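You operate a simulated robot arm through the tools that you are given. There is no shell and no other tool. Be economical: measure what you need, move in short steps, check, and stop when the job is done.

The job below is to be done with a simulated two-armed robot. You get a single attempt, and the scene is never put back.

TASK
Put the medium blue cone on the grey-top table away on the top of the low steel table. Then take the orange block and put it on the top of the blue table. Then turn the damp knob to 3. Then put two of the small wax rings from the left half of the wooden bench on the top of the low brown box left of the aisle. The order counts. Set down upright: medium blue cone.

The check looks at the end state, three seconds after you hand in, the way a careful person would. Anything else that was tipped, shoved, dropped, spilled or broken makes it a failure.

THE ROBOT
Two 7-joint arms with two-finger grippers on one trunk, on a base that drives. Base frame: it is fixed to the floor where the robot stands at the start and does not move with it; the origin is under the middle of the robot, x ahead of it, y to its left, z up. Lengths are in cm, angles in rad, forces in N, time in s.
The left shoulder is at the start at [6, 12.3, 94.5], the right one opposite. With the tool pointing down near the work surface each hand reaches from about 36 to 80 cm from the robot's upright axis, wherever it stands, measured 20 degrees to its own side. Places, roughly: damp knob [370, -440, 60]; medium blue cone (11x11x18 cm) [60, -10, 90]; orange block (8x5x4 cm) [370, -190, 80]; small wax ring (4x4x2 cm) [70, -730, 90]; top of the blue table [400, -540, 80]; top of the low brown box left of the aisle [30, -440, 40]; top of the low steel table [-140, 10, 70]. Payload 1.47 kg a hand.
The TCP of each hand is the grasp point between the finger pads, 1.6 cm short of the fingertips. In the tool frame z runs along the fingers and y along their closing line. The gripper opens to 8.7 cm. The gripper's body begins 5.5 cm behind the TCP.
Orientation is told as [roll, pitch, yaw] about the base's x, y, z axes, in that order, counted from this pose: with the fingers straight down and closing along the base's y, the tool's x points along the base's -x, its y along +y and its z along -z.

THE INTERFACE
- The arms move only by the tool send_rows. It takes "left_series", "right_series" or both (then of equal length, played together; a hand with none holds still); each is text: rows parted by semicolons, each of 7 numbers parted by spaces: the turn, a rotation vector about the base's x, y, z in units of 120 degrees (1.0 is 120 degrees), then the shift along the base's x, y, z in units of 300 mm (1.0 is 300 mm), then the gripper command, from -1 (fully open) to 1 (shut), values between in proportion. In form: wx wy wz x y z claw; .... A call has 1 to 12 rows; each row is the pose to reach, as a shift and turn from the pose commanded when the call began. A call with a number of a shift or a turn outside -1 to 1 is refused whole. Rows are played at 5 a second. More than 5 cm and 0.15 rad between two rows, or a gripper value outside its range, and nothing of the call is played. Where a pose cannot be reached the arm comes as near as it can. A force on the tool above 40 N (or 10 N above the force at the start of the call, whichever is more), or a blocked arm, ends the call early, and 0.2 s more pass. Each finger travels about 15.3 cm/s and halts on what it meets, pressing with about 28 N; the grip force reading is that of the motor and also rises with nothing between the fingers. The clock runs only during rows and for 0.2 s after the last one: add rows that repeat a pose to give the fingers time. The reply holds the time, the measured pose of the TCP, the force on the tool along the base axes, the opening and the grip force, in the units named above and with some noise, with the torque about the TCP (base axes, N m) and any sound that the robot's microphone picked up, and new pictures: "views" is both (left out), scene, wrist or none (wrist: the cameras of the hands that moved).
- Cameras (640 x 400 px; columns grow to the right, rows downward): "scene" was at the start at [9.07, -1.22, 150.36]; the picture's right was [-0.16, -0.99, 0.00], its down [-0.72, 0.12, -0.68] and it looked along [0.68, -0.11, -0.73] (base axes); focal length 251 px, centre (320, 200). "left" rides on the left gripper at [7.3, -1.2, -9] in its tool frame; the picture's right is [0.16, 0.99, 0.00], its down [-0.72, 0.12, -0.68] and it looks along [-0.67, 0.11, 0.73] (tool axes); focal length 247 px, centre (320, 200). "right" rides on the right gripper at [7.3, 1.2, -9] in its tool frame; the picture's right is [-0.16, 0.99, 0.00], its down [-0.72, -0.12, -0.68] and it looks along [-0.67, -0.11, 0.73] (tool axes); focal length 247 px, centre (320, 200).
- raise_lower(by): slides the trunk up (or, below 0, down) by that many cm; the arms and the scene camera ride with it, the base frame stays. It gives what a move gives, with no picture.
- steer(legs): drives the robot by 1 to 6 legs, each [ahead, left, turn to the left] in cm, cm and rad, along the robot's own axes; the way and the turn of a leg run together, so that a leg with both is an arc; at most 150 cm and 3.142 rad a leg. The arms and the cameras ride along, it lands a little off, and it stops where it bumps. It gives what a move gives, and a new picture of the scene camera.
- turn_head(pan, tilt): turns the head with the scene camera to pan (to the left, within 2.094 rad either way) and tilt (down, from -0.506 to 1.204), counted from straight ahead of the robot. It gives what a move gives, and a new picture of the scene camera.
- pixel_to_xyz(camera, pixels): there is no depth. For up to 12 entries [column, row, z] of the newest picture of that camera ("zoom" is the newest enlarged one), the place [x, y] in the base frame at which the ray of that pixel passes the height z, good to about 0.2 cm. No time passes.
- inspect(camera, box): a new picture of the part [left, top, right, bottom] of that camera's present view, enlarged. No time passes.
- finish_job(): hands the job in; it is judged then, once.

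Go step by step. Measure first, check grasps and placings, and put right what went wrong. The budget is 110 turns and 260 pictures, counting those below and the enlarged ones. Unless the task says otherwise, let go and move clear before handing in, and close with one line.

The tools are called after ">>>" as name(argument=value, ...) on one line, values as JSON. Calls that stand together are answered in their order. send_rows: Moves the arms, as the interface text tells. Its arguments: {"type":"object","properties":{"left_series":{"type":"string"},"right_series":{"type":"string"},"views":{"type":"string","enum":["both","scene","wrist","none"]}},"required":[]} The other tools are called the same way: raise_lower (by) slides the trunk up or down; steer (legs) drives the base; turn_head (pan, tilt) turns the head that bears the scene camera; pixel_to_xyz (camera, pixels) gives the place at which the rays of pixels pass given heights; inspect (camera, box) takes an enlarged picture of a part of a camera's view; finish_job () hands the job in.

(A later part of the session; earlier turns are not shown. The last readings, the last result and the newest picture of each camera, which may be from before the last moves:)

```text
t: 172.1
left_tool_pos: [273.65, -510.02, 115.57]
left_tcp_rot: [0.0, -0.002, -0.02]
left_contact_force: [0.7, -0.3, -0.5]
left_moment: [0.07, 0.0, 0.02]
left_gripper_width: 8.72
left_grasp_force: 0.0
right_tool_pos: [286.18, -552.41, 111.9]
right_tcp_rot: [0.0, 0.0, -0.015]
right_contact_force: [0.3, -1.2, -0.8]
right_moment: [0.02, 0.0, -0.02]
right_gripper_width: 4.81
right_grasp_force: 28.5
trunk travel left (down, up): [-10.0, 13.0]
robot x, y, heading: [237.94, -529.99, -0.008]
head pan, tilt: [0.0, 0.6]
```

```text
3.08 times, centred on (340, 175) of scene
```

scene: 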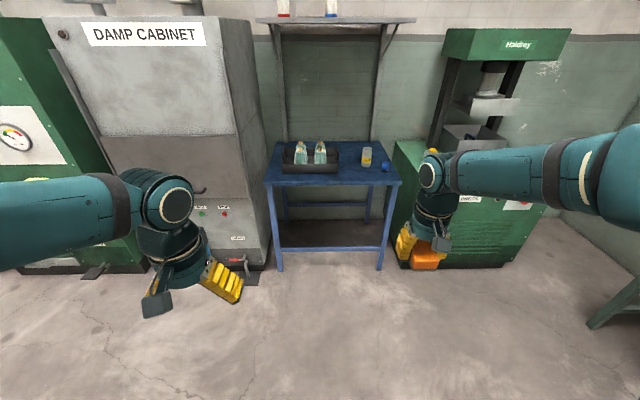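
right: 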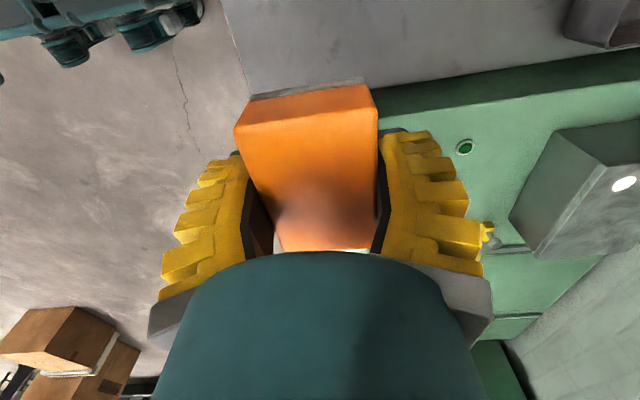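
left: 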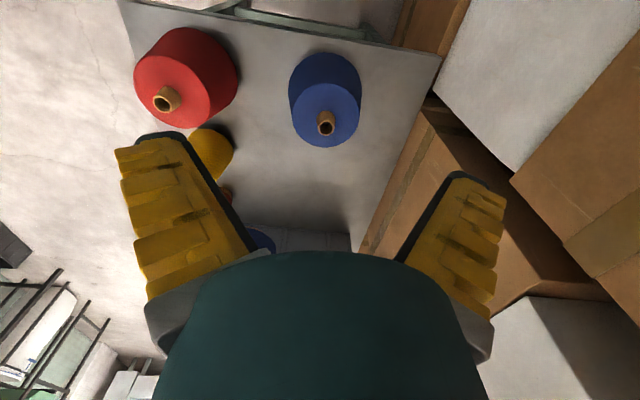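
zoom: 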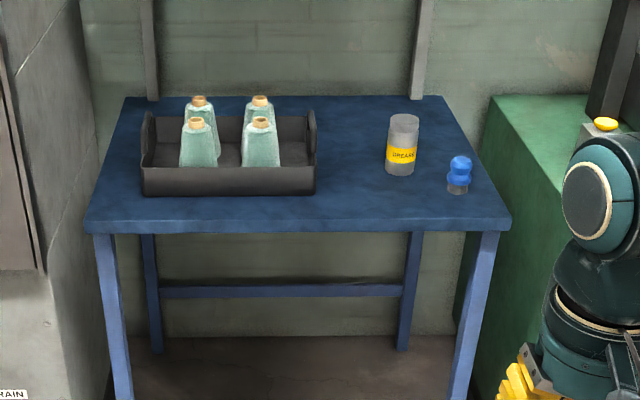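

Free spot: about [378, -551], right of the tray and in front of the grease can. I'll drive ahead 80 cm.

>>> steer(legs=[[79, 0, 0.008]])

>>> turn_head(pan=-0.2, tilt=0.85)

```text
t: 176.3
left_tool_pos: [352.66, -511.2, 115.54]
left_tcp_rot: [0.001, 0.0, -0.016]
left_contact_force: [0.1, 0.6, 0.6]
left_moment: [-0.02, 0.01, 0.0]
left_gripper_width: 8.68
left_grasp_force: 0.1
right_tool_pos: [365.27, -553.35, 111.9]
right_tcp_rot: [0.0, 0.001, -0.014]
right_contact_force: [0.1, -0.7, -1.3]
right_moment: [0.03, -0.01, -0.02]
right_gripper_width: 4.82
right_grasp_force: 27.9
trunk travel left (down, up): [-10.0, 13.0]
robot x, y, heading: [317.16, -530.66, -0.006]
head pan, tilt: [0.0, 0.6]
```

scene: 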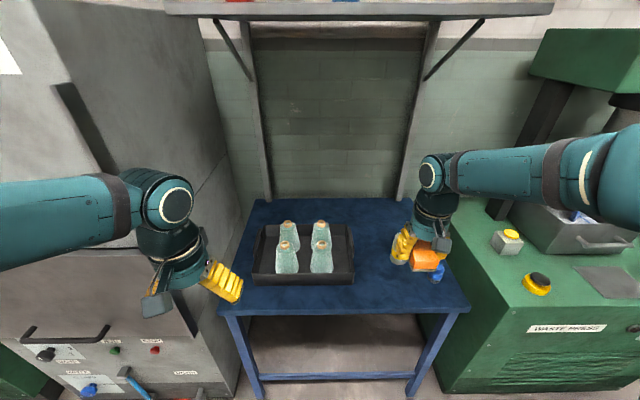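

```text
t: 177.1
left_tool_pos: [352.62, -511.17, 115.52]
left_tcp_rot: [-0.001, -0.002, -0.016]
left_contact_force: [0.7, 1.1, 0.4]
left_moment: [0.03, -0.06, 0.0]
left_gripper_width: 8.71
left_grasp_force: 0.1
right_tool_pos: [365.25, -553.55, 111.99]
right_tcp_rot: [0.0, -0.001, -0.014]
right_contact_force: [0.2, 0.0, -1.7]
right_moment: [-0.03, 0.01, -0.01]
right_gripper_width: 4.81
right_grasp_force: 28.0
trunk travel left (down, up): [-10.0, 13.0]
robot x, y, heading: [317.12, -530.68, -0.007]
head pan, tilt: [-0.201, 0.85]
```

scene: 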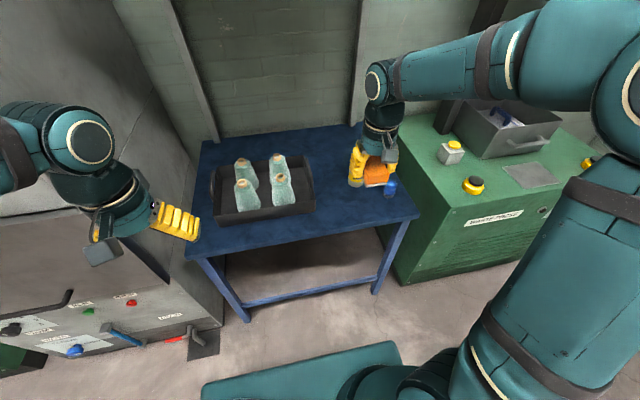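

I'll measure the free strip between the tray's right end (316,212) and the blue-capped jar (390,190).

>>> pixel_to_xyz(camera="scene", pixels=[[420, 217, 80], [186, 258, 80], [316, 212, 80], [219, 226, 80], [390, 196, 80], [384, 192, 80], [352, 187, 80], [313, 185, 84]])

>>> inspect(camera="right", box=[0, 0, 640, 400])

```text
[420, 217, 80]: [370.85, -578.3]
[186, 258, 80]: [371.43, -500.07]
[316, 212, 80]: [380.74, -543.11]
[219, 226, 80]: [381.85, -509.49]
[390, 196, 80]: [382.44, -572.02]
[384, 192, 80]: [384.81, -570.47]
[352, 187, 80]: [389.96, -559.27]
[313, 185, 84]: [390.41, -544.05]
```

```text
1.00 times, centred on (320, 200) of right (not enlarged: the box is as wide or as high as the picture)
```

zoom: 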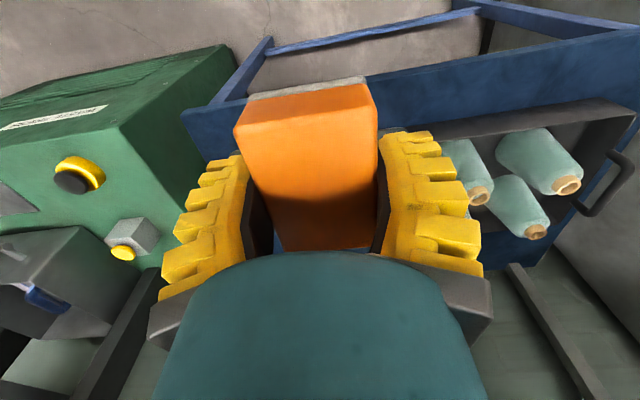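

I'll place the block at [378, -553]: move over, lower to TCP 86, then feel for the table.

>>> send_rows(right_series="0 0 0 0.14 0.01 0 1; 0 0 0 0.28 0.017 0 1; 0 0 0 0.425 0.017 0 1; 0 0 0 0.425 0.017 -0.12 1; 0 0 0 0.425 0.017 -0.26 1; 0 0 0 0.425 0.017 -0.4 1; 0 0 0 0.425 0.017 -0.54 1; 0 0 0 0.425 0.017 -0.68 1; 0 0 0 0.425 0.017 -0.8 1; 0 0 0 0.425 0.017 -0.87 1; 0 0 0 0.425 0.017 -0.87 1", views="both")

```text
t: 179.5
left_tool_pos: [352.57, -511.02, 115.42]
left_tcp_rot: [0.0, -0.003, -0.015]
left_contact_force: [0.5, -0.4, -0.3]
left_moment: [-0.01, 0.02, 0.02]
left_gripper_width: 8.68
left_grasp_force: 0.0
right_tool_pos: [377.93, -552.9, 85.82]
right_tcp_rot: [0.001, 0.001, -0.013]
right_contact_force: [0.1, -1.0, -1.0]
right_moment: [0.01, -0.02, 0.02]
right_gripper_width: 4.79
right_grasp_force: 27.7
trunk travel left (down, up): [-10.0, 13.0]
robot x, y, heading: [317.38, -531.38, -0.018]
head pan, tilt: [-0.201, 0.85]
```

scene: 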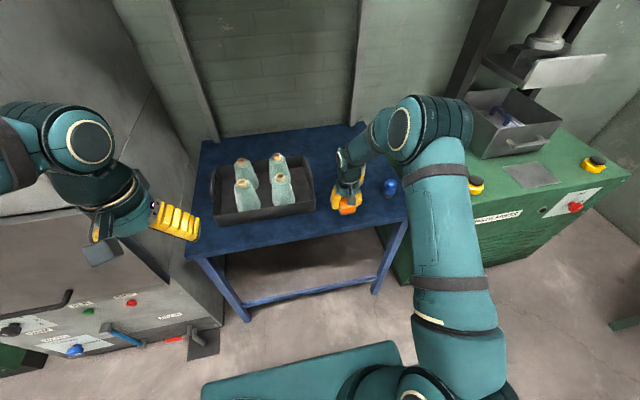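
right: 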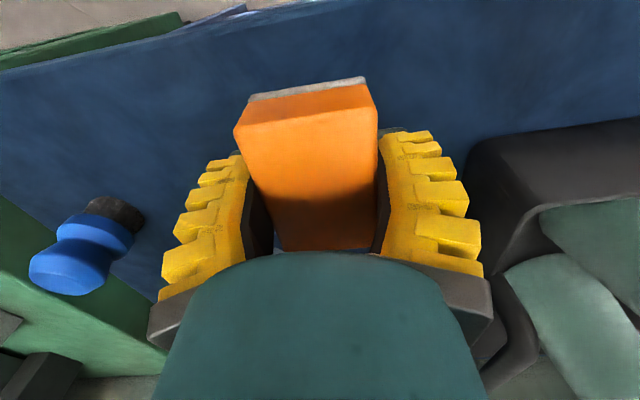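

The block hangs over the free spot with the tray close on the right of the picture. I'll sink in fine steps to feel the table.

>>> send_rows(right_series="0 0 0 0 -0.02 -0.03 1; 0 0 0 0 -0.03 -0.06 1; 0 0 0 0 -0.03 -0.08 1; 0 0 0 0 -0.03 -0.095 1; 0 0 0 0 -0.03 -0.11 1; 0 0 0 0 -0.03 -0.11 1", views="wrist")

```text
t: 180.9
left_tool_pos: [352.42, -511.1, 115.4]
left_tcp_rot: [0.001, -0.002, -0.019]
left_contact_force: [0.7, -0.1, -0.1]
left_moment: [-0.02, 0.0, -0.02]
left_gripper_width: 8.73
left_grasp_force: 0.0
right_tool_pos: [377.96, -553.87, 82.57]
right_tcp_rot: [0.001, 0.001, -0.014]
right_contact_force: [-0.9, 0.4, -0.3]
right_moment: [-0.01, 0.03, -0.02]
right_gripper_width: 4.82
right_grasp_force: 28.1
trunk travel left (down, up): [-10.0, 13.0]
robot x, y, heading: [316.76, -530.93, -0.012]
head pan, tilt: [-0.201, 0.85]
```

right: 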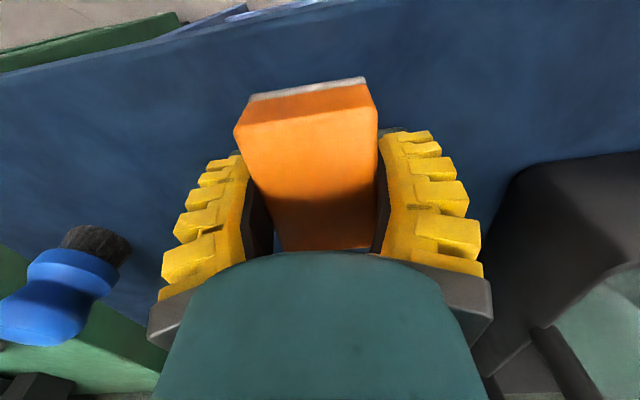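

No contact yet at TCP 82.6; I continue down in small steps.

>>> send_rows(right_series="0 0 0 0 0 -0.012 1; 0 0 0 0 0 -0.024 1; 0 0 0 0 0 -0.036 1; 0 0 0 0 0 -0.048 1; 0 0 0 0 0 -0.06 1; 0 0 0 0 0 -0.072 1; 0 0 0 0 0 -0.084 1; 0 0 0 0 0 -0.096 1; 0 0 0 0 0 -0.108 1", views="wrist")

```text
t: 182.1
left_tool_pos: [352.37, -511.06, 115.57]
left_tcp_rot: [0.0, -0.002, -0.017]
left_contact_force: [1.7, 0.1, -0.2]
left_moment: [-0.02, 0.01, 0.0]
left_gripper_width: 8.68
left_grasp_force: 0.1
right_tool_pos: [378.22, -553.66, 81.52]
right_tcp_rot: [-0.002, -0.008, -0.014]
right_contact_force: [-6.1, 0.9, 21.2]
right_moment: [0.14, 0.56, 0.04]
right_gripper_width: 4.95
right_grasp_force: 27.8
trunk travel left (down, up): [-10.0, 13.0]
robot x, y, heading: [316.9, -530.71, -0.012]
head pan, tilt: [-0.201, 0.85]
stopped in row 5 (right hand): the force on the tool passed its limit at 44 N (the readings are from after the stop); the commanded pose is now the measured one
```

right: 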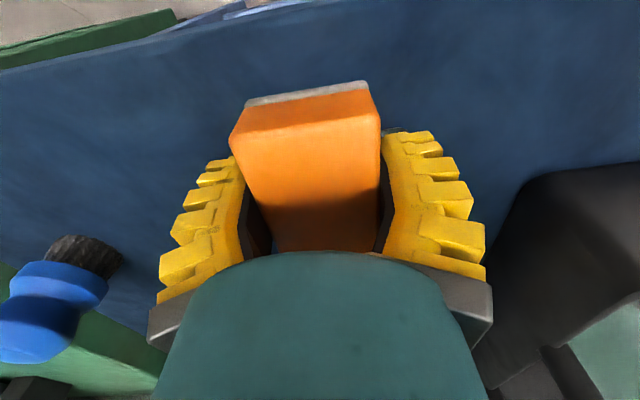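

The block is on the table (contact at TCP 81.5). I'll ease, open to about 6.7 cm and rise.

>>> send_rows(right_series="0 0 0 0 0 0.004 0.3; 0 0 0 0 0 0.004 -0.2; 0 0 0 0 0 0.004 -0.5; 0 0 0 0 0 0.004 -0.55; 0 0 0 0 0 0.06 -0.55; 0 0 0 0 0 0.16 -0.55; 0 0 0 0 0 0.3 -0.55; 0 0 0 0 0 0.45 -0.55; 0 0 0 0 0 0.6 -0.55; 0 0 0 0 0 0.75 -0.55; 0 0 0 0 0 0.9 -0.55; 0 0 0 0 0 1.0 -0.55", views="both")

```text
t: 184.7
left_tool_pos: [352.42, -511.03, 115.5]
left_tcp_rot: [-0.001, -0.002, -0.017]
left_contact_force: [-0.4, 1.0, 0.1]
left_moment: [0.01, -0.01, 0.01]
left_gripper_width: 8.72
left_grasp_force: 0.0
right_tool_pos: [378.34, -553.74, 111.37]
right_tcp_rot: [-0.003, -0.007, -0.013]
right_contact_force: [-0.7, -0.3, 0.3]
right_moment: [-0.02, -0.01, -0.01]
right_gripper_width: 7.13
right_grasp_force: 2.9
trunk travel left (down, up): [-10.0, 13.0]
robot x, y, heading: [316.95, -531.31, -0.017]
head pan, tilt: [-0.201, 0.85]
```

scene: 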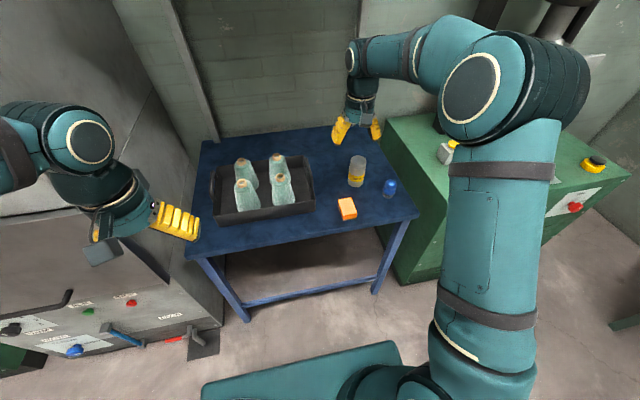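
right: 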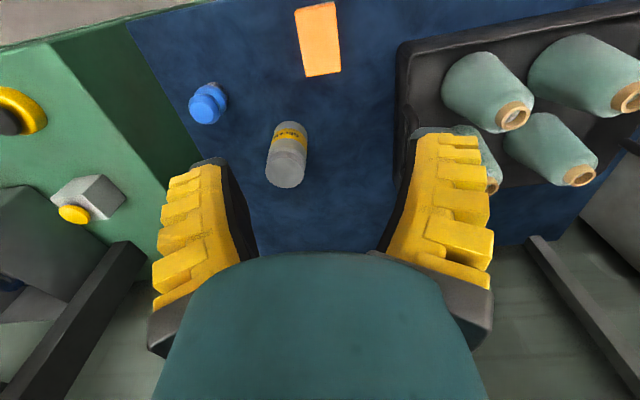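

The orange block rests on the blue table (347,208), nothing disturbed. I'll tuck the right hand, back off and slide left to face the damp knob.

>>> send_rows(right_series="0 0 0 -0.14 0 0 -1; 0 0 0 -0.28 0 0.02 -1; 0 0 0 -0.42 0 0.05 -1; 0 0 0 -0.5 0 0.08 -1; 0 0 0 -0.5 0 0.08 -1", views="none")

>>> turn_head(pan=-0.2, tilt=0.65)

>>> steer(legs=[[-65, 0, 0.012], [0, 110, 0]])

```text
t: 185.8
left_tool_pos: [352.63, -511.23, 115.57]
left_tcp_rot: [0.0, -0.001, -0.015]
left_contact_force: [0.3, -1.1, 0.5]
left_moment: [-0.01, 0.01, 0.02]
left_gripper_width: 8.69
left_grasp_force: 0.1
right_tool_pos: [363.39, -553.7, 113.53]
right_tcp_rot: [-0.001, -0.007, -0.015]
right_contact_force: [0.2, 0.7, -0.5]
right_moment: [-0.02, 0.0, 0.0]
right_gripper_width: 8.7
right_grasp_force: 0.0
trunk travel left (down, up): [-10.0, 13.0]
robot x, y, heading: [316.61, -530.82, -0.013]
head pan, tilt: [-0.201, 0.85]
```

```text
t: 186.6
left_tool_pos: [352.56, -511.12, 115.38]
left_tcp_rot: [0.001, -0.002, -0.016]
left_contact_force: [0.6, 0.3, 0.0]
left_moment: [-0.01, -0.01, -0.01]
left_gripper_width: 8.7
left_grasp_force: 0.1
right_tool_pos: [363.35, -553.77, 113.44]
right_tcp_rot: [0.0, -0.007, -0.014]
right_contact_force: [0.0, -0.5, 0.3]
right_moment: [0.01, -0.01, 0.01]
right_gripper_width: 8.69
right_grasp_force: 0.1
trunk travel left (down, up): [-10.0, 13.0]
robot x, y, heading: [316.98, -531.29, -0.011]
head pan, tilt: [-0.201, 0.649]
```

scene: 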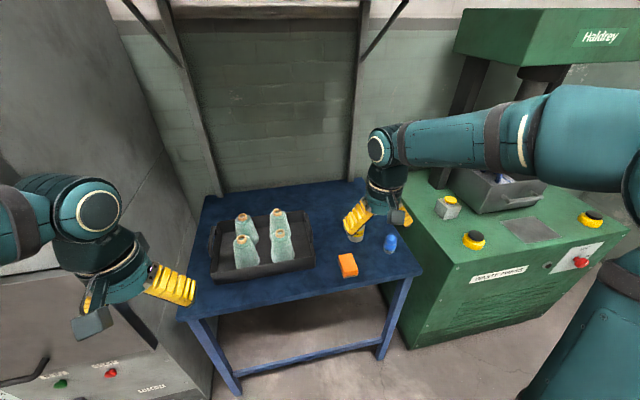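

```text
t: 199.8
left_tool_pos: [286.4, -399.71, 115.51]
left_tcp_rot: [-0.001, -0.003, 0.0]
left_contact_force: [0.1, 0.1, -0.3]
left_moment: [0.01, -0.02, -0.01]
left_gripper_width: 8.69
left_grasp_force: 0.1
right_tool_pos: [297.87, -442.11, 113.56]
right_tcp_rot: [-0.001, -0.007, 0.0]
right_contact_force: [-0.6, -0.2, -0.3]
right_moment: [0.02, 0.01, 0.03]
right_gripper_width: 8.7
right_grasp_force: 0.2
trunk travel left (down, up): [-10.0, 13.0]
robot x, y, heading: [250.96, -420.28, 0.002]
head pan, tilt: [-0.201, 0.649]
```

scene: 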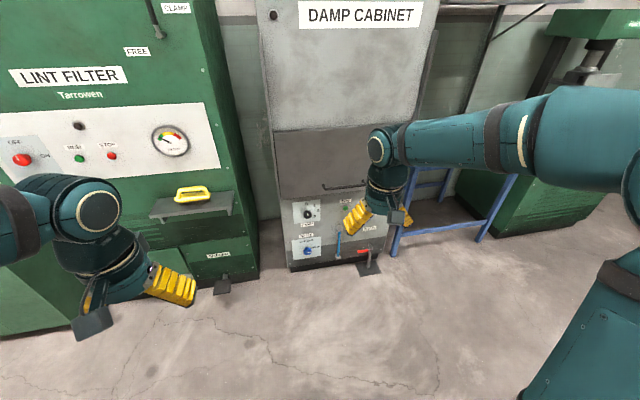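

>>> inspect(camera="scene", box=[280, 190, 360, 240])

>>> pixel_to_xyz(camera="scene", pixels=[[309, 212, 55], [309, 212, 60], [309, 212, 64], [309, 212, 68], [291, 272, 0], [344, 263, 0], [367, 271, 0]])

```text
8.00 times, centred on (320, 215) of scene
```

zoom: 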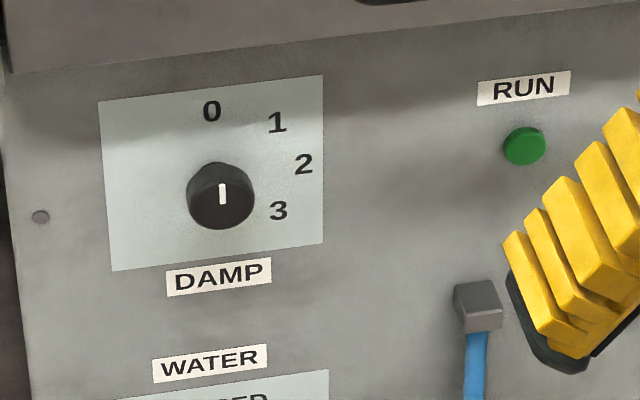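

```text
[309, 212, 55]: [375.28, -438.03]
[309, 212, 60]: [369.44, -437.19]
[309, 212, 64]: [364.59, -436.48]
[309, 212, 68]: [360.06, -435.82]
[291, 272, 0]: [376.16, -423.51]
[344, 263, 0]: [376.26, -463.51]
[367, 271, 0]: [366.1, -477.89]
```

The dial labels run 0, 1, 2, 3 at 45° steps, with 0 at the top, so 3 lies 135° clockwise, and the pointer is at 0 now. I'll lower the trunk and pitch the right hand to point ahead.

>>> raise_lower(by=-9)

>>> send_rows(right_series="0 -0.069 0 0 0.01 -0.03 -1; 0 -0.138 0 0 0.02 -0.07 -1; 0 -0.207 0 0 0.03 -0.11 -1; 0 -0.276 0 0 0.04 -0.16 -1; 0 -0.345 0 0 0.05 -0.21 -1; 0 -0.414 0 0 0.06 -0.26 -1; 0 -0.483 0 0 0.07 -0.31 -1; 0 -0.552 0 0 0.08 -0.36 -1; 0 -0.621 0 0 0.09 -0.42 -1; 0 -0.69 0 0 0.1 -0.48 -1; 0 -0.75 0 0 0.1 -0.53 -1; 0 -0.75 0 0 0.1 -0.53 -1", views="both")

```text
t: 201.1
left_tool_pos: [286.4, -399.61, 106.47]
left_tcp_rot: [-0.001, -0.002, 0.001]
left_contact_force: [0.7, 0.5, 0.1]
left_moment: [-0.03, -0.01, 0.02]
left_gripper_width: 8.71
left_grasp_force: 0.1
right_tool_pos: [297.9, -441.97, 104.55]
right_tcp_rot: [-0.001, -0.005, -0.002]
right_contact_force: [0.4, -0.3, -0.4]
right_moment: [0.01, 0.04, 0.02]
right_gripper_width: 8.69
right_grasp_force: 0.1
trunk travel left (down, up): [-1.0, 22.0]
robot x, y, heading: [251.07, -420.04, 0.002]
head pan, tilt: [-0.201, 0.649]
```

```text
t: 203.7
left_tool_pos: [286.53, -399.56, 106.44]
left_tcp_rot: [0.001, -0.001, -0.001]
left_contact_force: [0.7, 1.1, 0.1]
left_moment: [-0.02, -0.01, 0.01]
left_gripper_width: 8.69
left_grasp_force: 0.1
right_tool_pos: [302.41, -439.51, 93.07]
right_tcp_rot: [-0.006, -1.19, 0.013]
right_contact_force: [0.1, 0.2, 0.4]
right_moment: [-0.02, 0.01, 0.02]
right_gripper_width: 8.69
right_grasp_force: 0.2
right hand out of reach, approached as far as the arm can: row 7, 8, 9, 10, 11, 12
trunk travel left (down, up): [-1.0, 22.0]
robot x, y, heading: [251.03, -419.83, 0.003]
head pan, tilt: [-0.201, 0.649]
```

scene: 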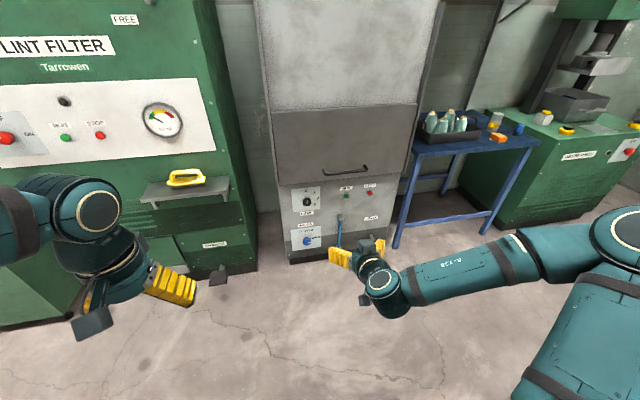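
right: 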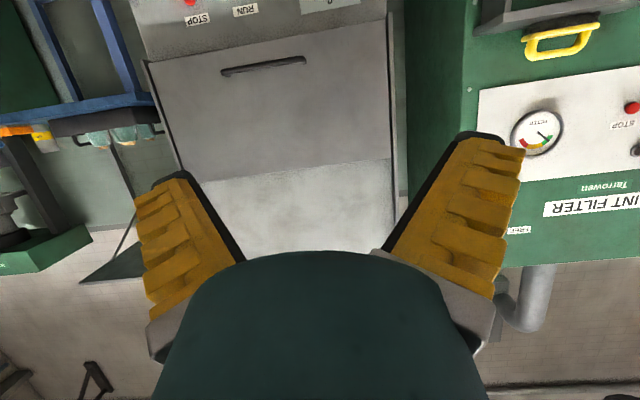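

The pitch stopped at -1.19 for lack of room near the body; I'll move farther out and lower while finishing the pitch.

>>> send_rows(right_series="0 0 0 0.05 0 -0.08 -1; 0 0 0 0.1 0 -0.16 -1; 0 0 0 0.16 0 -0.24 -1; 0 0 0 0.22 0 -0.32 -1; 0 0 0 0.28 0 -0.4 -1; 0 -0.03 0 0.34 0 -0.48 -1; 0 -0.06 0 0.38 0 -0.56 -1; 0 -0.09 0 0.42 0 -0.64 -1; 0 -0.12 0 0.42 0 -0.72 -1; 0 -0.15 0 0.42 0 -0.8 -1; 0 -0.18 0 0.42 0 -0.85 -1; 0 -0.18 0 0.42 0 -0.88 -1", views="both")

```text
t: 206.3
left_tool_pos: [286.43, -399.49, 106.51]
left_tcp_rot: [0.0, -0.002, 0.0]
left_contact_force: [0.2, 0.2, -0.2]
left_moment: [0.0, -0.03, 0.0]
left_gripper_width: 8.68
left_grasp_force: 0.0
right_tool_pos: [316.72, -456.0, 72.97]
right_tcp_rot: [-0.022, -1.516, 0.138]
right_contact_force: [-0.4, -0.2, 0.6]
right_moment: [0.02, 0.0, 0.0]
right_gripper_width: 8.71
right_grasp_force: 0.1
right hand out of reach, approached as far as the arm can: row 2, 3, 4, 5, 6, 7, 8, 9, 10, 11, 12
trunk travel left (down, up): [-1.0, 22.0]
robot x, y, heading: [251.56, -419.69, 0.005]
head pan, tilt: [-0.201, 0.649]
```

scene: 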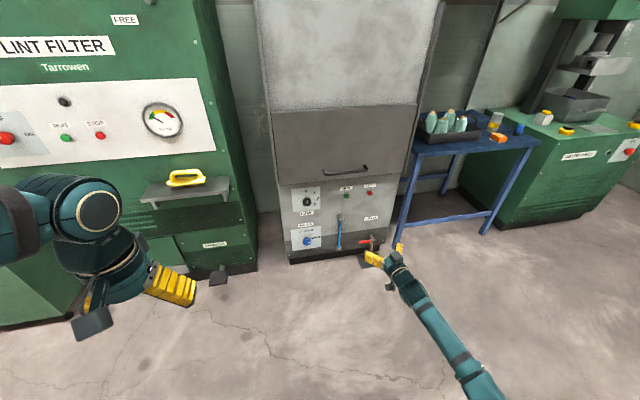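
right: 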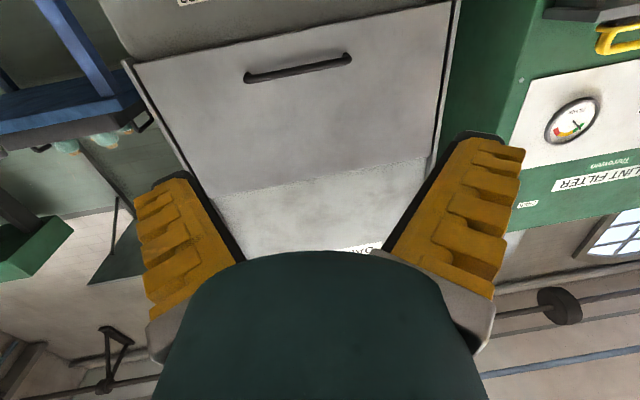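

The hand is nearly level now (pitch -1.52) but drifted to y -456. I'll pull it in and toward the knob line at z about 61.

>>> send_rows(right_series="0 0 -0.01 -0.02 0.05 -0.03 -1; 0 -0.005 -0.02 -0.04 0.1 -0.07 -1; 0 -0.01 -0.03 -0.07 0.16 -0.12 -1; 0 -0.015 -0.04 -0.1 0.22 -0.17 -1; 0 -0.02 -0.05 -0.13 0.28 -0.22 -1; 0 -0.025 -0.06 -0.15 0.34 -0.27 -1; 0 -0.025 -0.066 -0.167 0.4 -0.32 -1; 0 -0.025 -0.066 -0.167 0.467 -0.367 -1; 0 -0.025 -0.066 -0.167 0.467 -0.367 -1", views="both")

```text
t: 208.3
left_tool_pos: [286.36, -399.66, 106.49]
left_tcp_rot: [0.0, -0.001, -0.001]
left_contact_force: [0.3, 0.4, 0.2]
left_moment: [-0.03, 0.0, -0.02]
left_gripper_width: 8.7
left_grasp_force: 0.1
right_tool_pos: [312.28, -458.46, 70.23]
right_tcp_rot: [-0.003, -1.513, 0.095]
right_contact_force: [-0.6, -0.2, 0.0]
right_moment: [-0.03, 0.01, 0.03]
right_gripper_width: 8.72
right_grasp_force: 0.0
right hand out of reach, approached as far as the arm can: row 1, 2, 3, 4, 5, 6, 7, 8, 9
trunk travel left (down, up): [-1.0, 22.0]
robot x, y, heading: [250.88, -419.92, -0.002]
head pan, tilt: [-0.201, 0.649]
```

scene: 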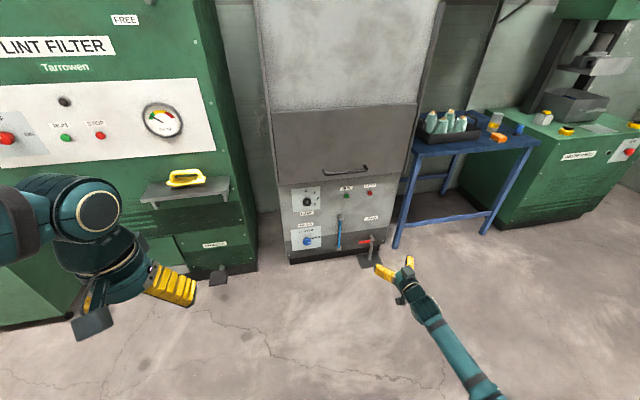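
right: 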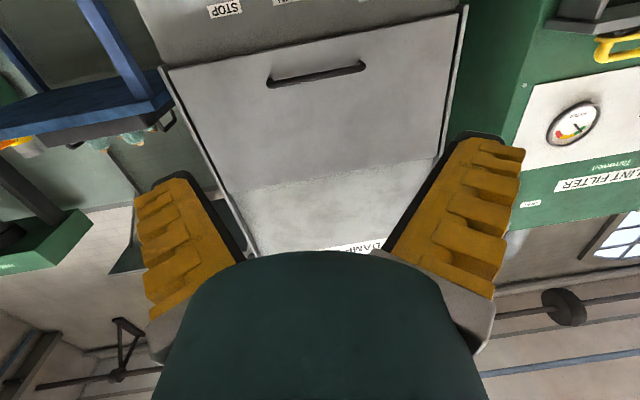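

The arm wants more extension to keep the hand level. I'll try reaching farther out along the knob line, [328, -441, 62].

>>> send_rows(right_series="0 0 0 0.06 0.02 -0.02 -1; 0 0 0 0.12 0.06 -0.04 -1; 0 0 0 0.19 0.12 -0.06 -1; 0 0 0 0.26 0.18 -0.09 -1; 0 0 -0.01 0.33 0.25 -0.12 -1; 0 0 -0.02 0.4 0.32 -0.15 -1; 0 0 -0.03 0.47 0.39 -0.18 -1; 0 0 -0.04 0.52 0.46 -0.21 -1; 0 0 -0.045 0.52 0.53 -0.24 -1; 0 0 -0.045 0.52 0.58 -0.27 -1; 0 0 -0.045 0.52 0.58 -0.27 -1", views="scene")

```text
t: 210.7
left_tool_pos: [286.32, -399.74, 106.47]
left_tcp_rot: [0.001, -0.002, -0.001]
left_contact_force: [0.8, 0.0, -0.2]
left_moment: [-0.01, -0.04, 0.01]
left_gripper_width: 8.69
left_grasp_force: 0.1
right_tool_pos: [328.07, -440.65, 62.08]
right_tcp_rot: [-0.014, -1.513, 0.01]
right_contact_force: [0.5, 0.4, -0.1]
right_moment: [0.03, -0.01, -0.01]
right_gripper_width: 8.7
right_grasp_force: 0.0
right hand out of reach, approached as far as the arm can: row 1, 2, 3, 4, 5
trunk travel left (down, up): [-1.0, 22.0]
robot x, y, heading: [251.16, -419.8, -0.001]
head pan, tilt: [-0.201, 0.649]
```

scene: 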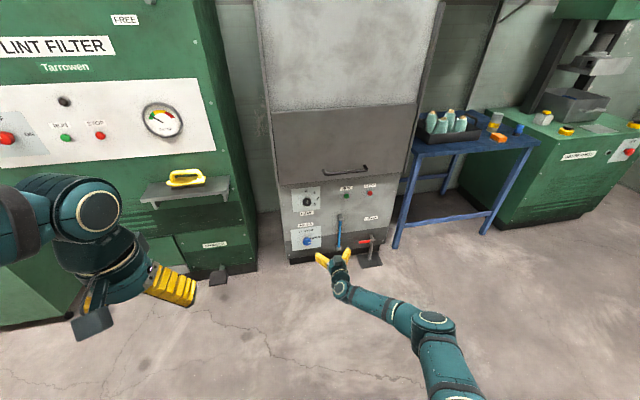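

The hand is now level and square to the cabinet at [328, -440.7, 62]. I'll locate the knob from this lower view to cross with the earlier ray, and test the roll range toward -67°.

>>> inspect(camera="scene", box=[280, 180, 360, 230])

>>> pixel_to_xyz(camera="scene", pixels=[[307, 201, 55], [307, 201, 58], [307, 201, 60], [307, 201, 62]])

>>> send_rows(right_series="-0.07 0 0 0 0 0 -1; -0.14 0 0 0 0 0 -1; -0.21 0 0 0 0 0 -1; -0.28 0 0 0 0 0 -1; -0.35 0 0 0 0 0 -1; -0.42 0 0 0 0 0 -1; -0.49 0 0 0 0 0 -1; -0.5625 0 0 0 0 0 -1; -0.5625 0 0 0 0 0 -1", views="wrist")

```text
8.00 times, centred on (320, 205) of scene
```

zoom: 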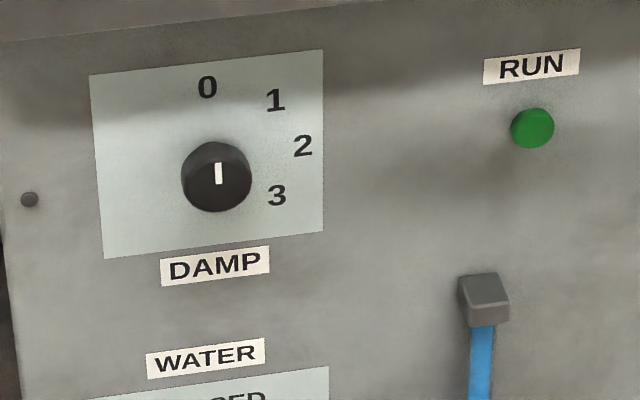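

```text
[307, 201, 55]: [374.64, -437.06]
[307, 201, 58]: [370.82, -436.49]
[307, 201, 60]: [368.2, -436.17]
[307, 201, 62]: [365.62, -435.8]
```

```text
refused: row 8 steps farther than a row can; nothing moved
```

I'll use the left wrist camera as a second viewpoint for the knob depth, and redo the roll test with smaller steps.

>>> inspect(camera="left", box=[0, 0, 640, 400])

>>> send_rows(right_series="-0.065 0 0 0 0 0 -1; -0.13 0 0 0 0 0 -1; -0.195 0 0 0 0 0 -1; -0.26 0 0 0 0 0 -1; -0.325 0 0 0 0 0 -1; -0.39 0 0 0 0 0 -1; -0.455 0 0 0 0 0 -1; -0.52 0 0 0 0 0 -1; -0.5625 0 0 0 0 0 -1; -0.5625 0 0 0 0 0 -1", views="wrist")

```text
1.00 times, centred on (320, 200) of left (not enlarged: the box is as wide or as high as the picture)
```

zoom: 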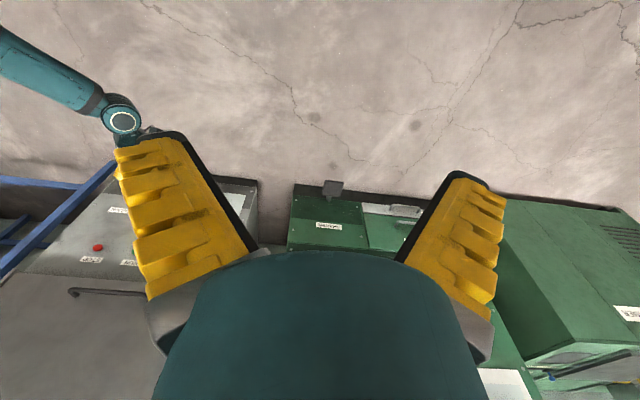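

```text
t: 212.9
left_tool_pos: [286.5, -399.57, 106.47]
left_tcp_rot: [0.001, -0.001, 0.0]
left_contact_force: [-0.8, -0.4, -0.4]
left_moment: [-0.01, -0.01, 0.0]
left_gripper_width: 8.71
left_grasp_force: 0.0
right_tool_pos: [328.04, -440.54, 62.28]
right_tcp_rot: [-1.552, -0.392, 1.51]
right_contact_force: [-0.2, 0.1, -0.1]
right_moment: [-0.02, 0.03, -0.04]
right_gripper_width: 8.68
right_grasp_force: 0.0
trunk travel left (down, up): [-1.0, 22.0]
robot x, y, heading: [250.95, -419.83, -0.001]
head pan, tilt: [-0.201, 0.649]
```

right: 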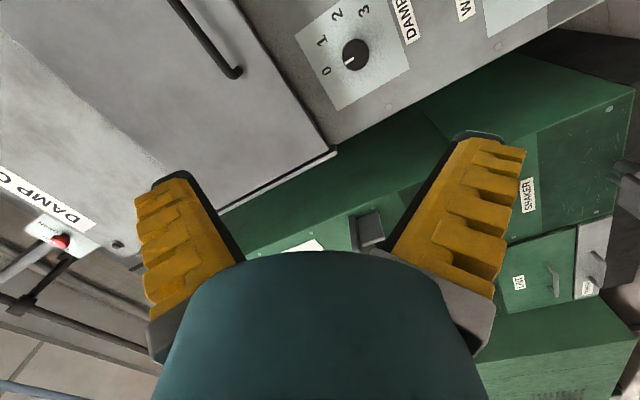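

The roll to -67° works and the right wrist camera now sees the knob at (355,54), pointer at 0. I'll intersect that ray with the scene ray.

>>> pixel_to_xyz(camera="right", pixels=[[355, 55, 56], [355, 55, 57], [355, 55, 57.5], [355, 55, 58], [355, 55, 59], [355, 55, 60], [320, 185, 62], [410, 68, 56], [337, 110, 56], [337, 110, 62], [294, 35, 64], [294, 35, 66]])

>>> pixel_to_xyz(camera="scene", pixels=[[307, 202.7, 56], [307, 202.7, 57], [307, 202.7, 58], [307, 202.7, 59], [307, 202.7, 60]])

>>> inspect(camera="right", box=[275, 0, 435, 100])

```text
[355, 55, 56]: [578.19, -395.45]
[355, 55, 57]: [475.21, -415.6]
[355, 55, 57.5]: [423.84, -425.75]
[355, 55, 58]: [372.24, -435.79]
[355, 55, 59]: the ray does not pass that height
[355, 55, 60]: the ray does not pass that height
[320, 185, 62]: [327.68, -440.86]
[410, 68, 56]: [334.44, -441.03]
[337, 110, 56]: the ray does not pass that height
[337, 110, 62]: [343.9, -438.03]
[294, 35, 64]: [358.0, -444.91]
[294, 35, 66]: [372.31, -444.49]
```

```text
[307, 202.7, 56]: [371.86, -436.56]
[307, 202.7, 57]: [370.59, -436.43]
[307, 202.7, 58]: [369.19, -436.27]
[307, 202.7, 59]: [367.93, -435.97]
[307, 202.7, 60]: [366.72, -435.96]
```

```text
4.00 times, centred on (355, 50) of right
```

zoom: 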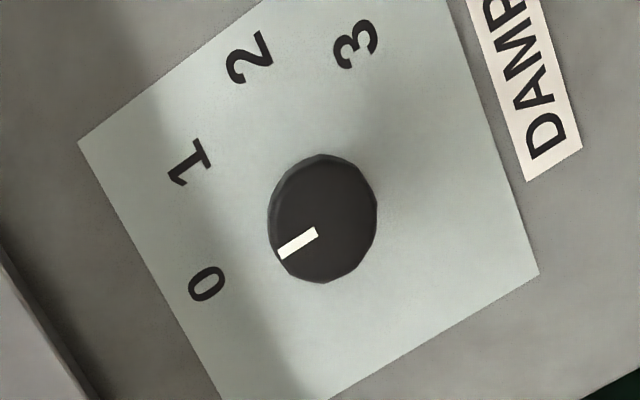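

The knob face centre is about [369.3, -436.3, 58.0], some 4.6 cm across. I'll line the hand up on it, then drive ahead 33 cm and look again.

>>> send_rows(right_series="0 0 0 0 0.07 -0.07 -1; 0 0 0 0 0.14 -0.14 -1; 0 0 0 0 0.14 -0.14 -1", views="none")

>>> steer(legs=[[32, 0, 0]])

>>> inspect(camera="right", box=[0, 0, 640, 400])

```text
t: 213.7
left_tool_pos: [286.44, -399.62, 106.53]
left_tcp_rot: [-0.001, -0.002, 0.0]
left_contact_force: [-0.8, 0.5, -0.4]
left_moment: [0.02, -0.01, -0.03]
left_gripper_width: 8.69
left_grasp_force: 0.1
right_tool_pos: [328.2, -436.48, 57.97]
right_tcp_rot: [-1.549, -0.394, 1.509]
right_contact_force: [-0.2, -0.4, -0.2]
right_moment: [-0.01, 0.0, 0.01]
right_gripper_width: 8.73
right_grasp_force: 0.0
trunk travel left (down, up): [-1.0, 22.0]
robot x, y, heading: [251.4, -420.07, 0.004]
head pan, tilt: [-0.201, 0.649]
```

```text
t: 215.8
left_tool_pos: [318.47, -399.99, 106.56]
left_tcp_rot: [0.0, 0.0, -0.01]
left_contact_force: [-0.1, -0.5, 0.4]
left_moment: [0.02, 0.0, -0.03]
left_gripper_width: 8.71
left_grasp_force: 0.0
right_tool_pos: [360.07, -437.04, 57.89]
right_tcp_rot: [-1.55, -0.393, 1.502]
right_contact_force: [0.3, -0.5, 0.2]
right_moment: [0.0, -0.01, -0.02]
right_gripper_width: 8.71
right_grasp_force: 0.0
trunk travel left (down, up): [-1.0, 22.0]
robot x, y, heading: [282.83, -419.5, -0.001]
head pan, tilt: [-0.201, 0.649]
```

scene: 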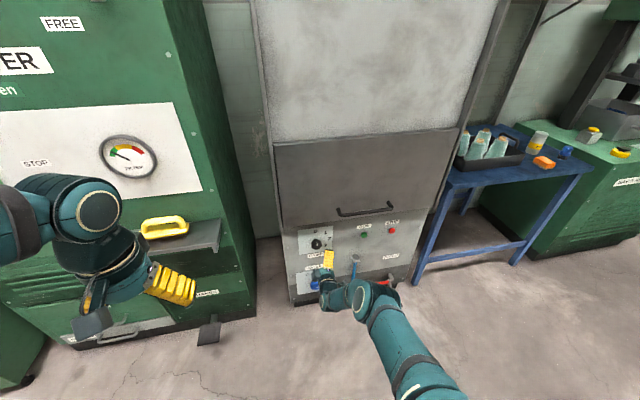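

```text
1.00 times, centred on (320, 200) of right (not enlarged: the box is as wide or as high as the picture)
```

zoom: 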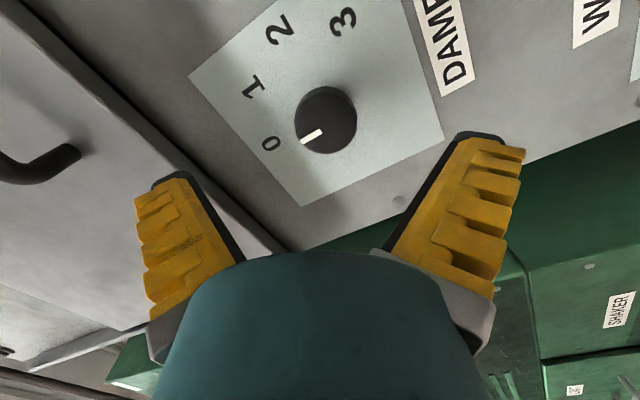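

The knob (326,120) sits slightly to the +y side of my line. I'll shift 0.8 cm and drive the last 9 cm.

>>> send_rows(right_series="0 0 0 0 0.027 0 -1; 0 0 0 0 0.027 0 -1", views="none")

>>> steer(legs=[[8.2, 0, 0]])

>>> inspect(camera="right", box=[0, 0, 640, 400])

```text
t: 216.4
left_tool_pos: [318.52, -399.9, 106.47]
left_tcp_rot: [0.0, -0.003, -0.007]
left_contact_force: [-0.3, 0.9, 0.3]
left_moment: [0.02, 0.02, 0.0]
left_gripper_width: 8.69
left_grasp_force: 0.0
right_tool_pos: [359.9, -436.32, 58.03]
right_tcp_rot: [-1.549, -0.394, 1.504]
right_contact_force: [0.0, 0.7, -0.5]
right_moment: [0.03, -0.02, 0.0]
right_gripper_width: 8.7
right_grasp_force: 0.1
trunk travel left (down, up): [-1.0, 22.0]
robot x, y, heading: [283.01, -419.91, -0.005]
head pan, tilt: [-0.201, 0.649]
```

```text
t: 217.5
left_tool_pos: [326.92, -400.0, 106.47]
left_tcp_rot: [0.001, 0.001, -0.006]
left_contact_force: [1.2, -0.7, 1.0]
left_moment: [-0.01, 0.04, 0.01]
left_gripper_width: 8.7
left_grasp_force: 0.0
right_tool_pos: [368.33, -436.34, 57.88]
right_tcp_rot: [-1.55, -0.393, 1.502]
right_contact_force: [0.6, 0.3, -0.1]
right_moment: [-0.05, -0.01, -0.01]
right_gripper_width: 8.72
right_grasp_force: 0.1
trunk travel left (down, up): [-1.0, 22.0]
robot x, y, heading: [291.18, -419.86, -0.003]
head pan, tilt: [-0.201, 0.649]
```

scene: 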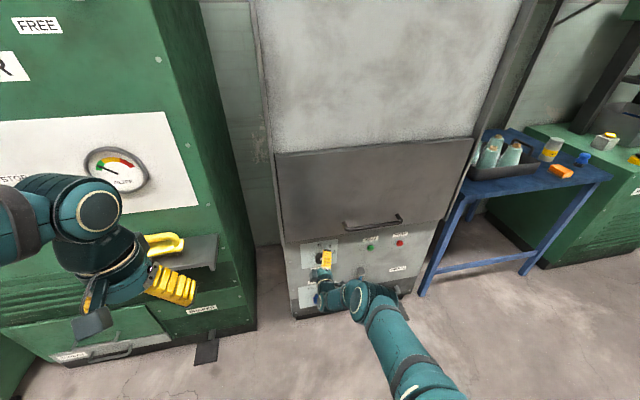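

```text
1.00 times, centred on (320, 200) of right (not enlarged: the box is as wide or as high as the picture)
```

zoom: 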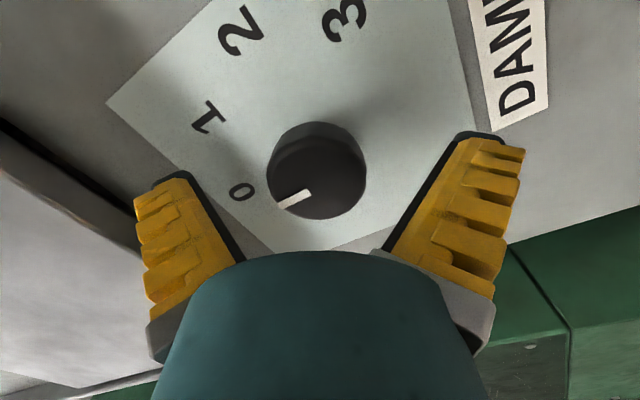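

The knob face (320,178) is centred and about 0.5 cm ahead of the TCP. I'll advance 0.8 cm and close on it.

>>> send_rows(right_series="0 0 0 0.013 0 0 -1; 0 0 0 0.027 0 0 -1; 0 0 0 0.027 0 0 -1; 0 0 0 0.027 0 0 -0.4; 0 0 0 0.027 0 0 0.3; 0 0 0 0.027 0 0 1; 0 0 0 0.027 0 0 1; 0 0 0 0.027 0 0 1", views="wrist")

```text
t: 219.3
left_tool_pos: [326.74, -399.88, 106.5]
left_tcp_rot: [0.002, -0.002, -0.007]
left_contact_force: [0.4, -0.5, 0.2]
left_moment: [-0.02, -0.01, 0.01]
left_gripper_width: 8.69
left_grasp_force: 0.1
right_tool_pos: [369.08, -436.29, 58.1]
right_tcp_rot: [-1.55, -0.393, 1.501]
right_contact_force: [-4.7, -1.9, 5.4]
right_moment: [0.1, -0.12, 0.05]
right_gripper_width: 4.14
right_grasp_force: 30.3
trunk travel left (down, up): [-1.0, 22.0]
robot x, y, heading: [291.38, -419.92, -0.006]
head pan, tilt: [-0.201, 0.649]
```

right: 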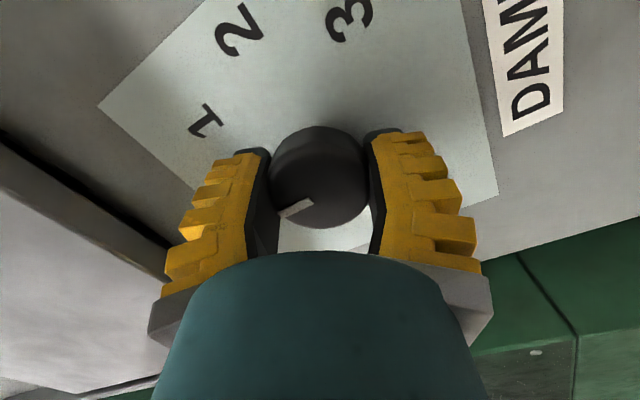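

The knob is gripped (4.14 cm). I'll turn it clockwise as seen from the front (+x) by 50° and check.

>>> send_rows(right_series="0.06 0 0 0 0 0 1; 0.12 0 0 0 0 0 1; 0.18 0 0 0 0 0 1; 0.24 0 0 0 0 0 1; 0.30 0 0 0 0 0 1; 0.36 0 0 0 0 0 1; 0.42 0 0 0 0 0 1; 0.42 0 0 0 0 0 1", views="wrist")

```text
t: 221.1
left_tool_pos: [326.72, -400.04, 106.52]
left_tcp_rot: [0.001, -0.002, -0.007]
left_contact_force: [-0.1, -0.2, -0.4]
left_moment: [0.01, -0.03, -0.01]
left_gripper_width: 8.7
left_grasp_force: 0.0
right_tool_pos: [369.02, -436.36, 58.12]
right_tcp_rot: [-1.379, -1.268, 1.363]
right_contact_force: [-10.8, -5.7, 8.9]
right_moment: [-0.01, -0.2, -0.01]
right_gripper_width: 3.99
right_grasp_force: 29.8
trunk travel left (down, up): [-1.0, 22.0]
robot x, y, heading: [291.24, -420.29, 0.002]
head pan, tilt: [-0.201, 0.649]
```

right: 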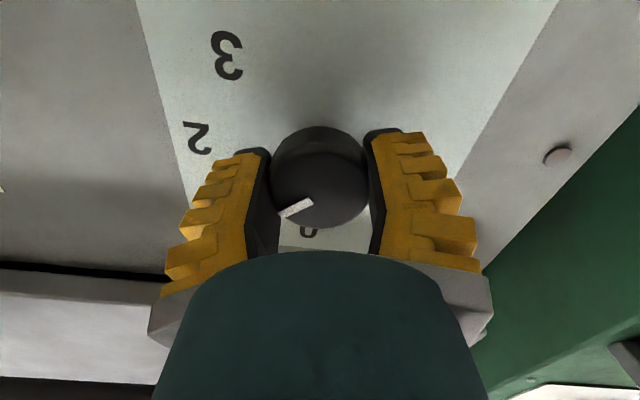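

The pointer turned with the hand by 50°, and torque is low. I'll turn the remaining 84.6°.

>>> send_rows(right_series="0.065 0 0 0 0 0 1; 0.13 0 0 0 0 0 1; 0.195 0 0 0 0 0 1; 0.26 0 0 0 0 0 1; 0.325 0 0 0 0 0 1; 0.39 0 0 0 0 0 1; 0.455 0 0 0 0 0 1; 0.52 0 0 0 0 0 1; 0.585 0 0 0 0 0 1; 0.65 0 0 0 0 0 1; 0.705 0 0 0 0 0 1; 0.705 0 0 0 0 0 1", views="both")

```text
t: 223.7
left_tool_pos: [326.73, -400.11, 106.56]
left_tcp_rot: [0.0, -0.001, -0.009]
left_contact_force: [0.3, 0.4, 0.4]
left_moment: [0.04, -0.02, 0.03]
left_gripper_width: 8.69
left_grasp_force: 0.1
right_tool_pos: [369.0, -436.35, 58.02]
right_tcp_rot: [1.542, -0.389, -1.503]
right_contact_force: [-2.1, -10.7, 8.2]
right_moment: [0.02, -0.13, -0.33]
right_gripper_width: 3.96
right_grasp_force: 30.3
trunk travel left (down, up): [-1.0, 22.0]
robot x, y, heading: [291.12, -420.28, -0.003]
head pan, tilt: [-0.201, 0.649]
```

scene: 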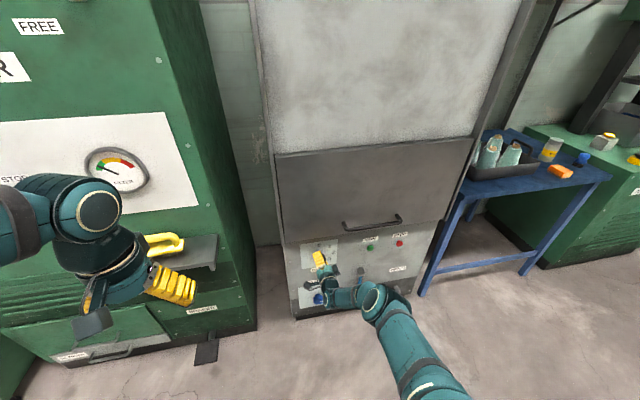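
right: 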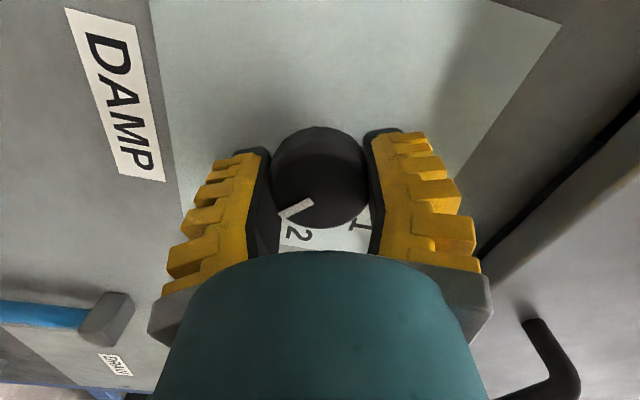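

The hand completed the turn. I'll open, back straight off and check the pointer.

>>> send_rows(right_series="0 0 0 0 0 0 0.4; 0 0 0 0 0 0 -0.3; 0 0 0 0 0 0 -1; 0 0 0 0 0 0 -1", views="none")

>>> steer(legs=[[-12, 0, 0]])

>>> inspect(camera="right", box=[200, 0, 440, 200])

>>> inspect(camera="scene", box=[280, 210, 360, 260])

```text
t: 224.7
left_tool_pos: [326.81, -400.02, 106.47]
left_tcp_rot: [0.001, -0.002, -0.008]
left_contact_force: [-0.2, 0.8, -0.9]
left_moment: [0.01, 0.01, -0.01]
left_gripper_width: 8.72
left_grasp_force: 0.1
right_tool_pos: [368.94, -436.12, 57.94]
right_tcp_rot: [1.539, -0.392, -1.502]
right_contact_force: [0.0, -0.3, 0.9]
right_moment: [0.0, -0.02, 0.0]
right_gripper_width: 8.69
right_grasp_force: 0.0
trunk travel left (down, up): [-1.0, 22.0]
robot x, y, heading: [291.36, -420.19, -0.004]
head pan, tilt: [-0.201, 0.649]
```

```text
t: 225.9
left_tool_pos: [314.58, -399.82, 106.59]
left_tcp_rot: [-0.001, -0.002, -0.005]
left_contact_force: [0.1, -0.2, 1.0]
left_moment: [-0.03, -0.02, -0.01]
left_gripper_width: 8.71
left_grasp_force: 0.2
right_tool_pos: [357.08, -436.12, 58.03]
right_tcp_rot: [1.54, -0.39, -1.501]
right_contact_force: [-0.4, 0.6, -0.1]
right_moment: [0.01, 0.02, 0.02]
right_gripper_width: 8.68
right_grasp_force: 0.1
trunk travel left (down, up): [-1.0, 22.0]
robot x, y, heading: [279.36, -420.16, -0.0]
head pan, tilt: [-0.201, 0.649]
```

scene: 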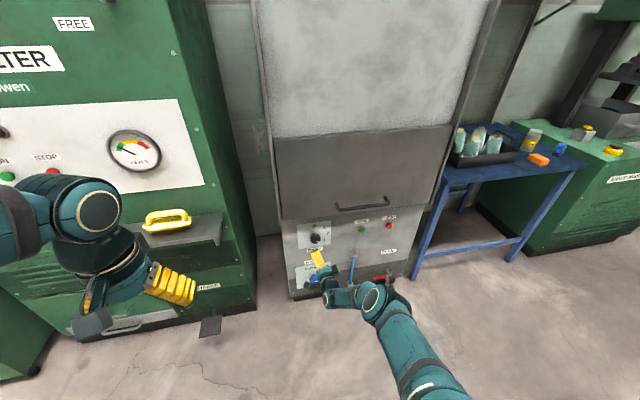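

```text
2.00 times, centred on (320, 100) of right
```

zoom: 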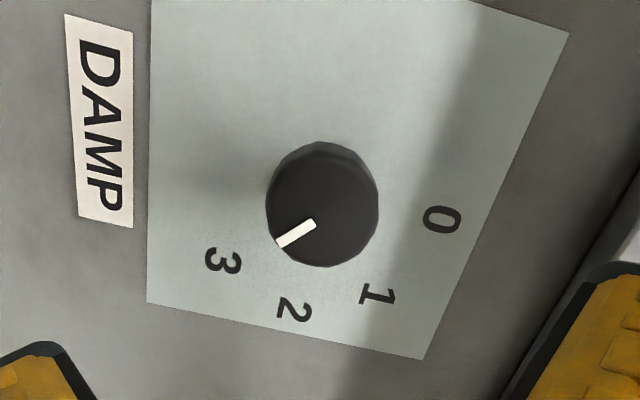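

```text
8.00 times, centred on (320, 235) of scene
```

zoom: 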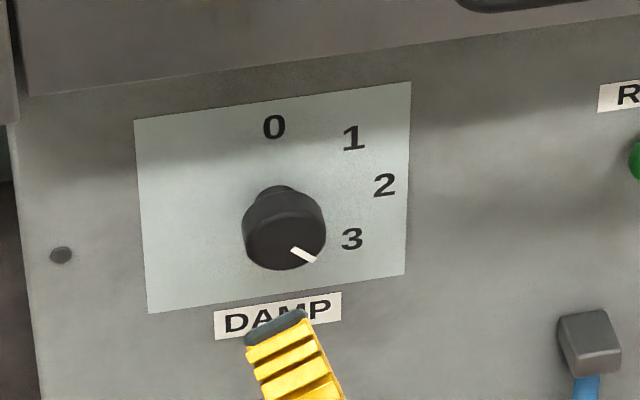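

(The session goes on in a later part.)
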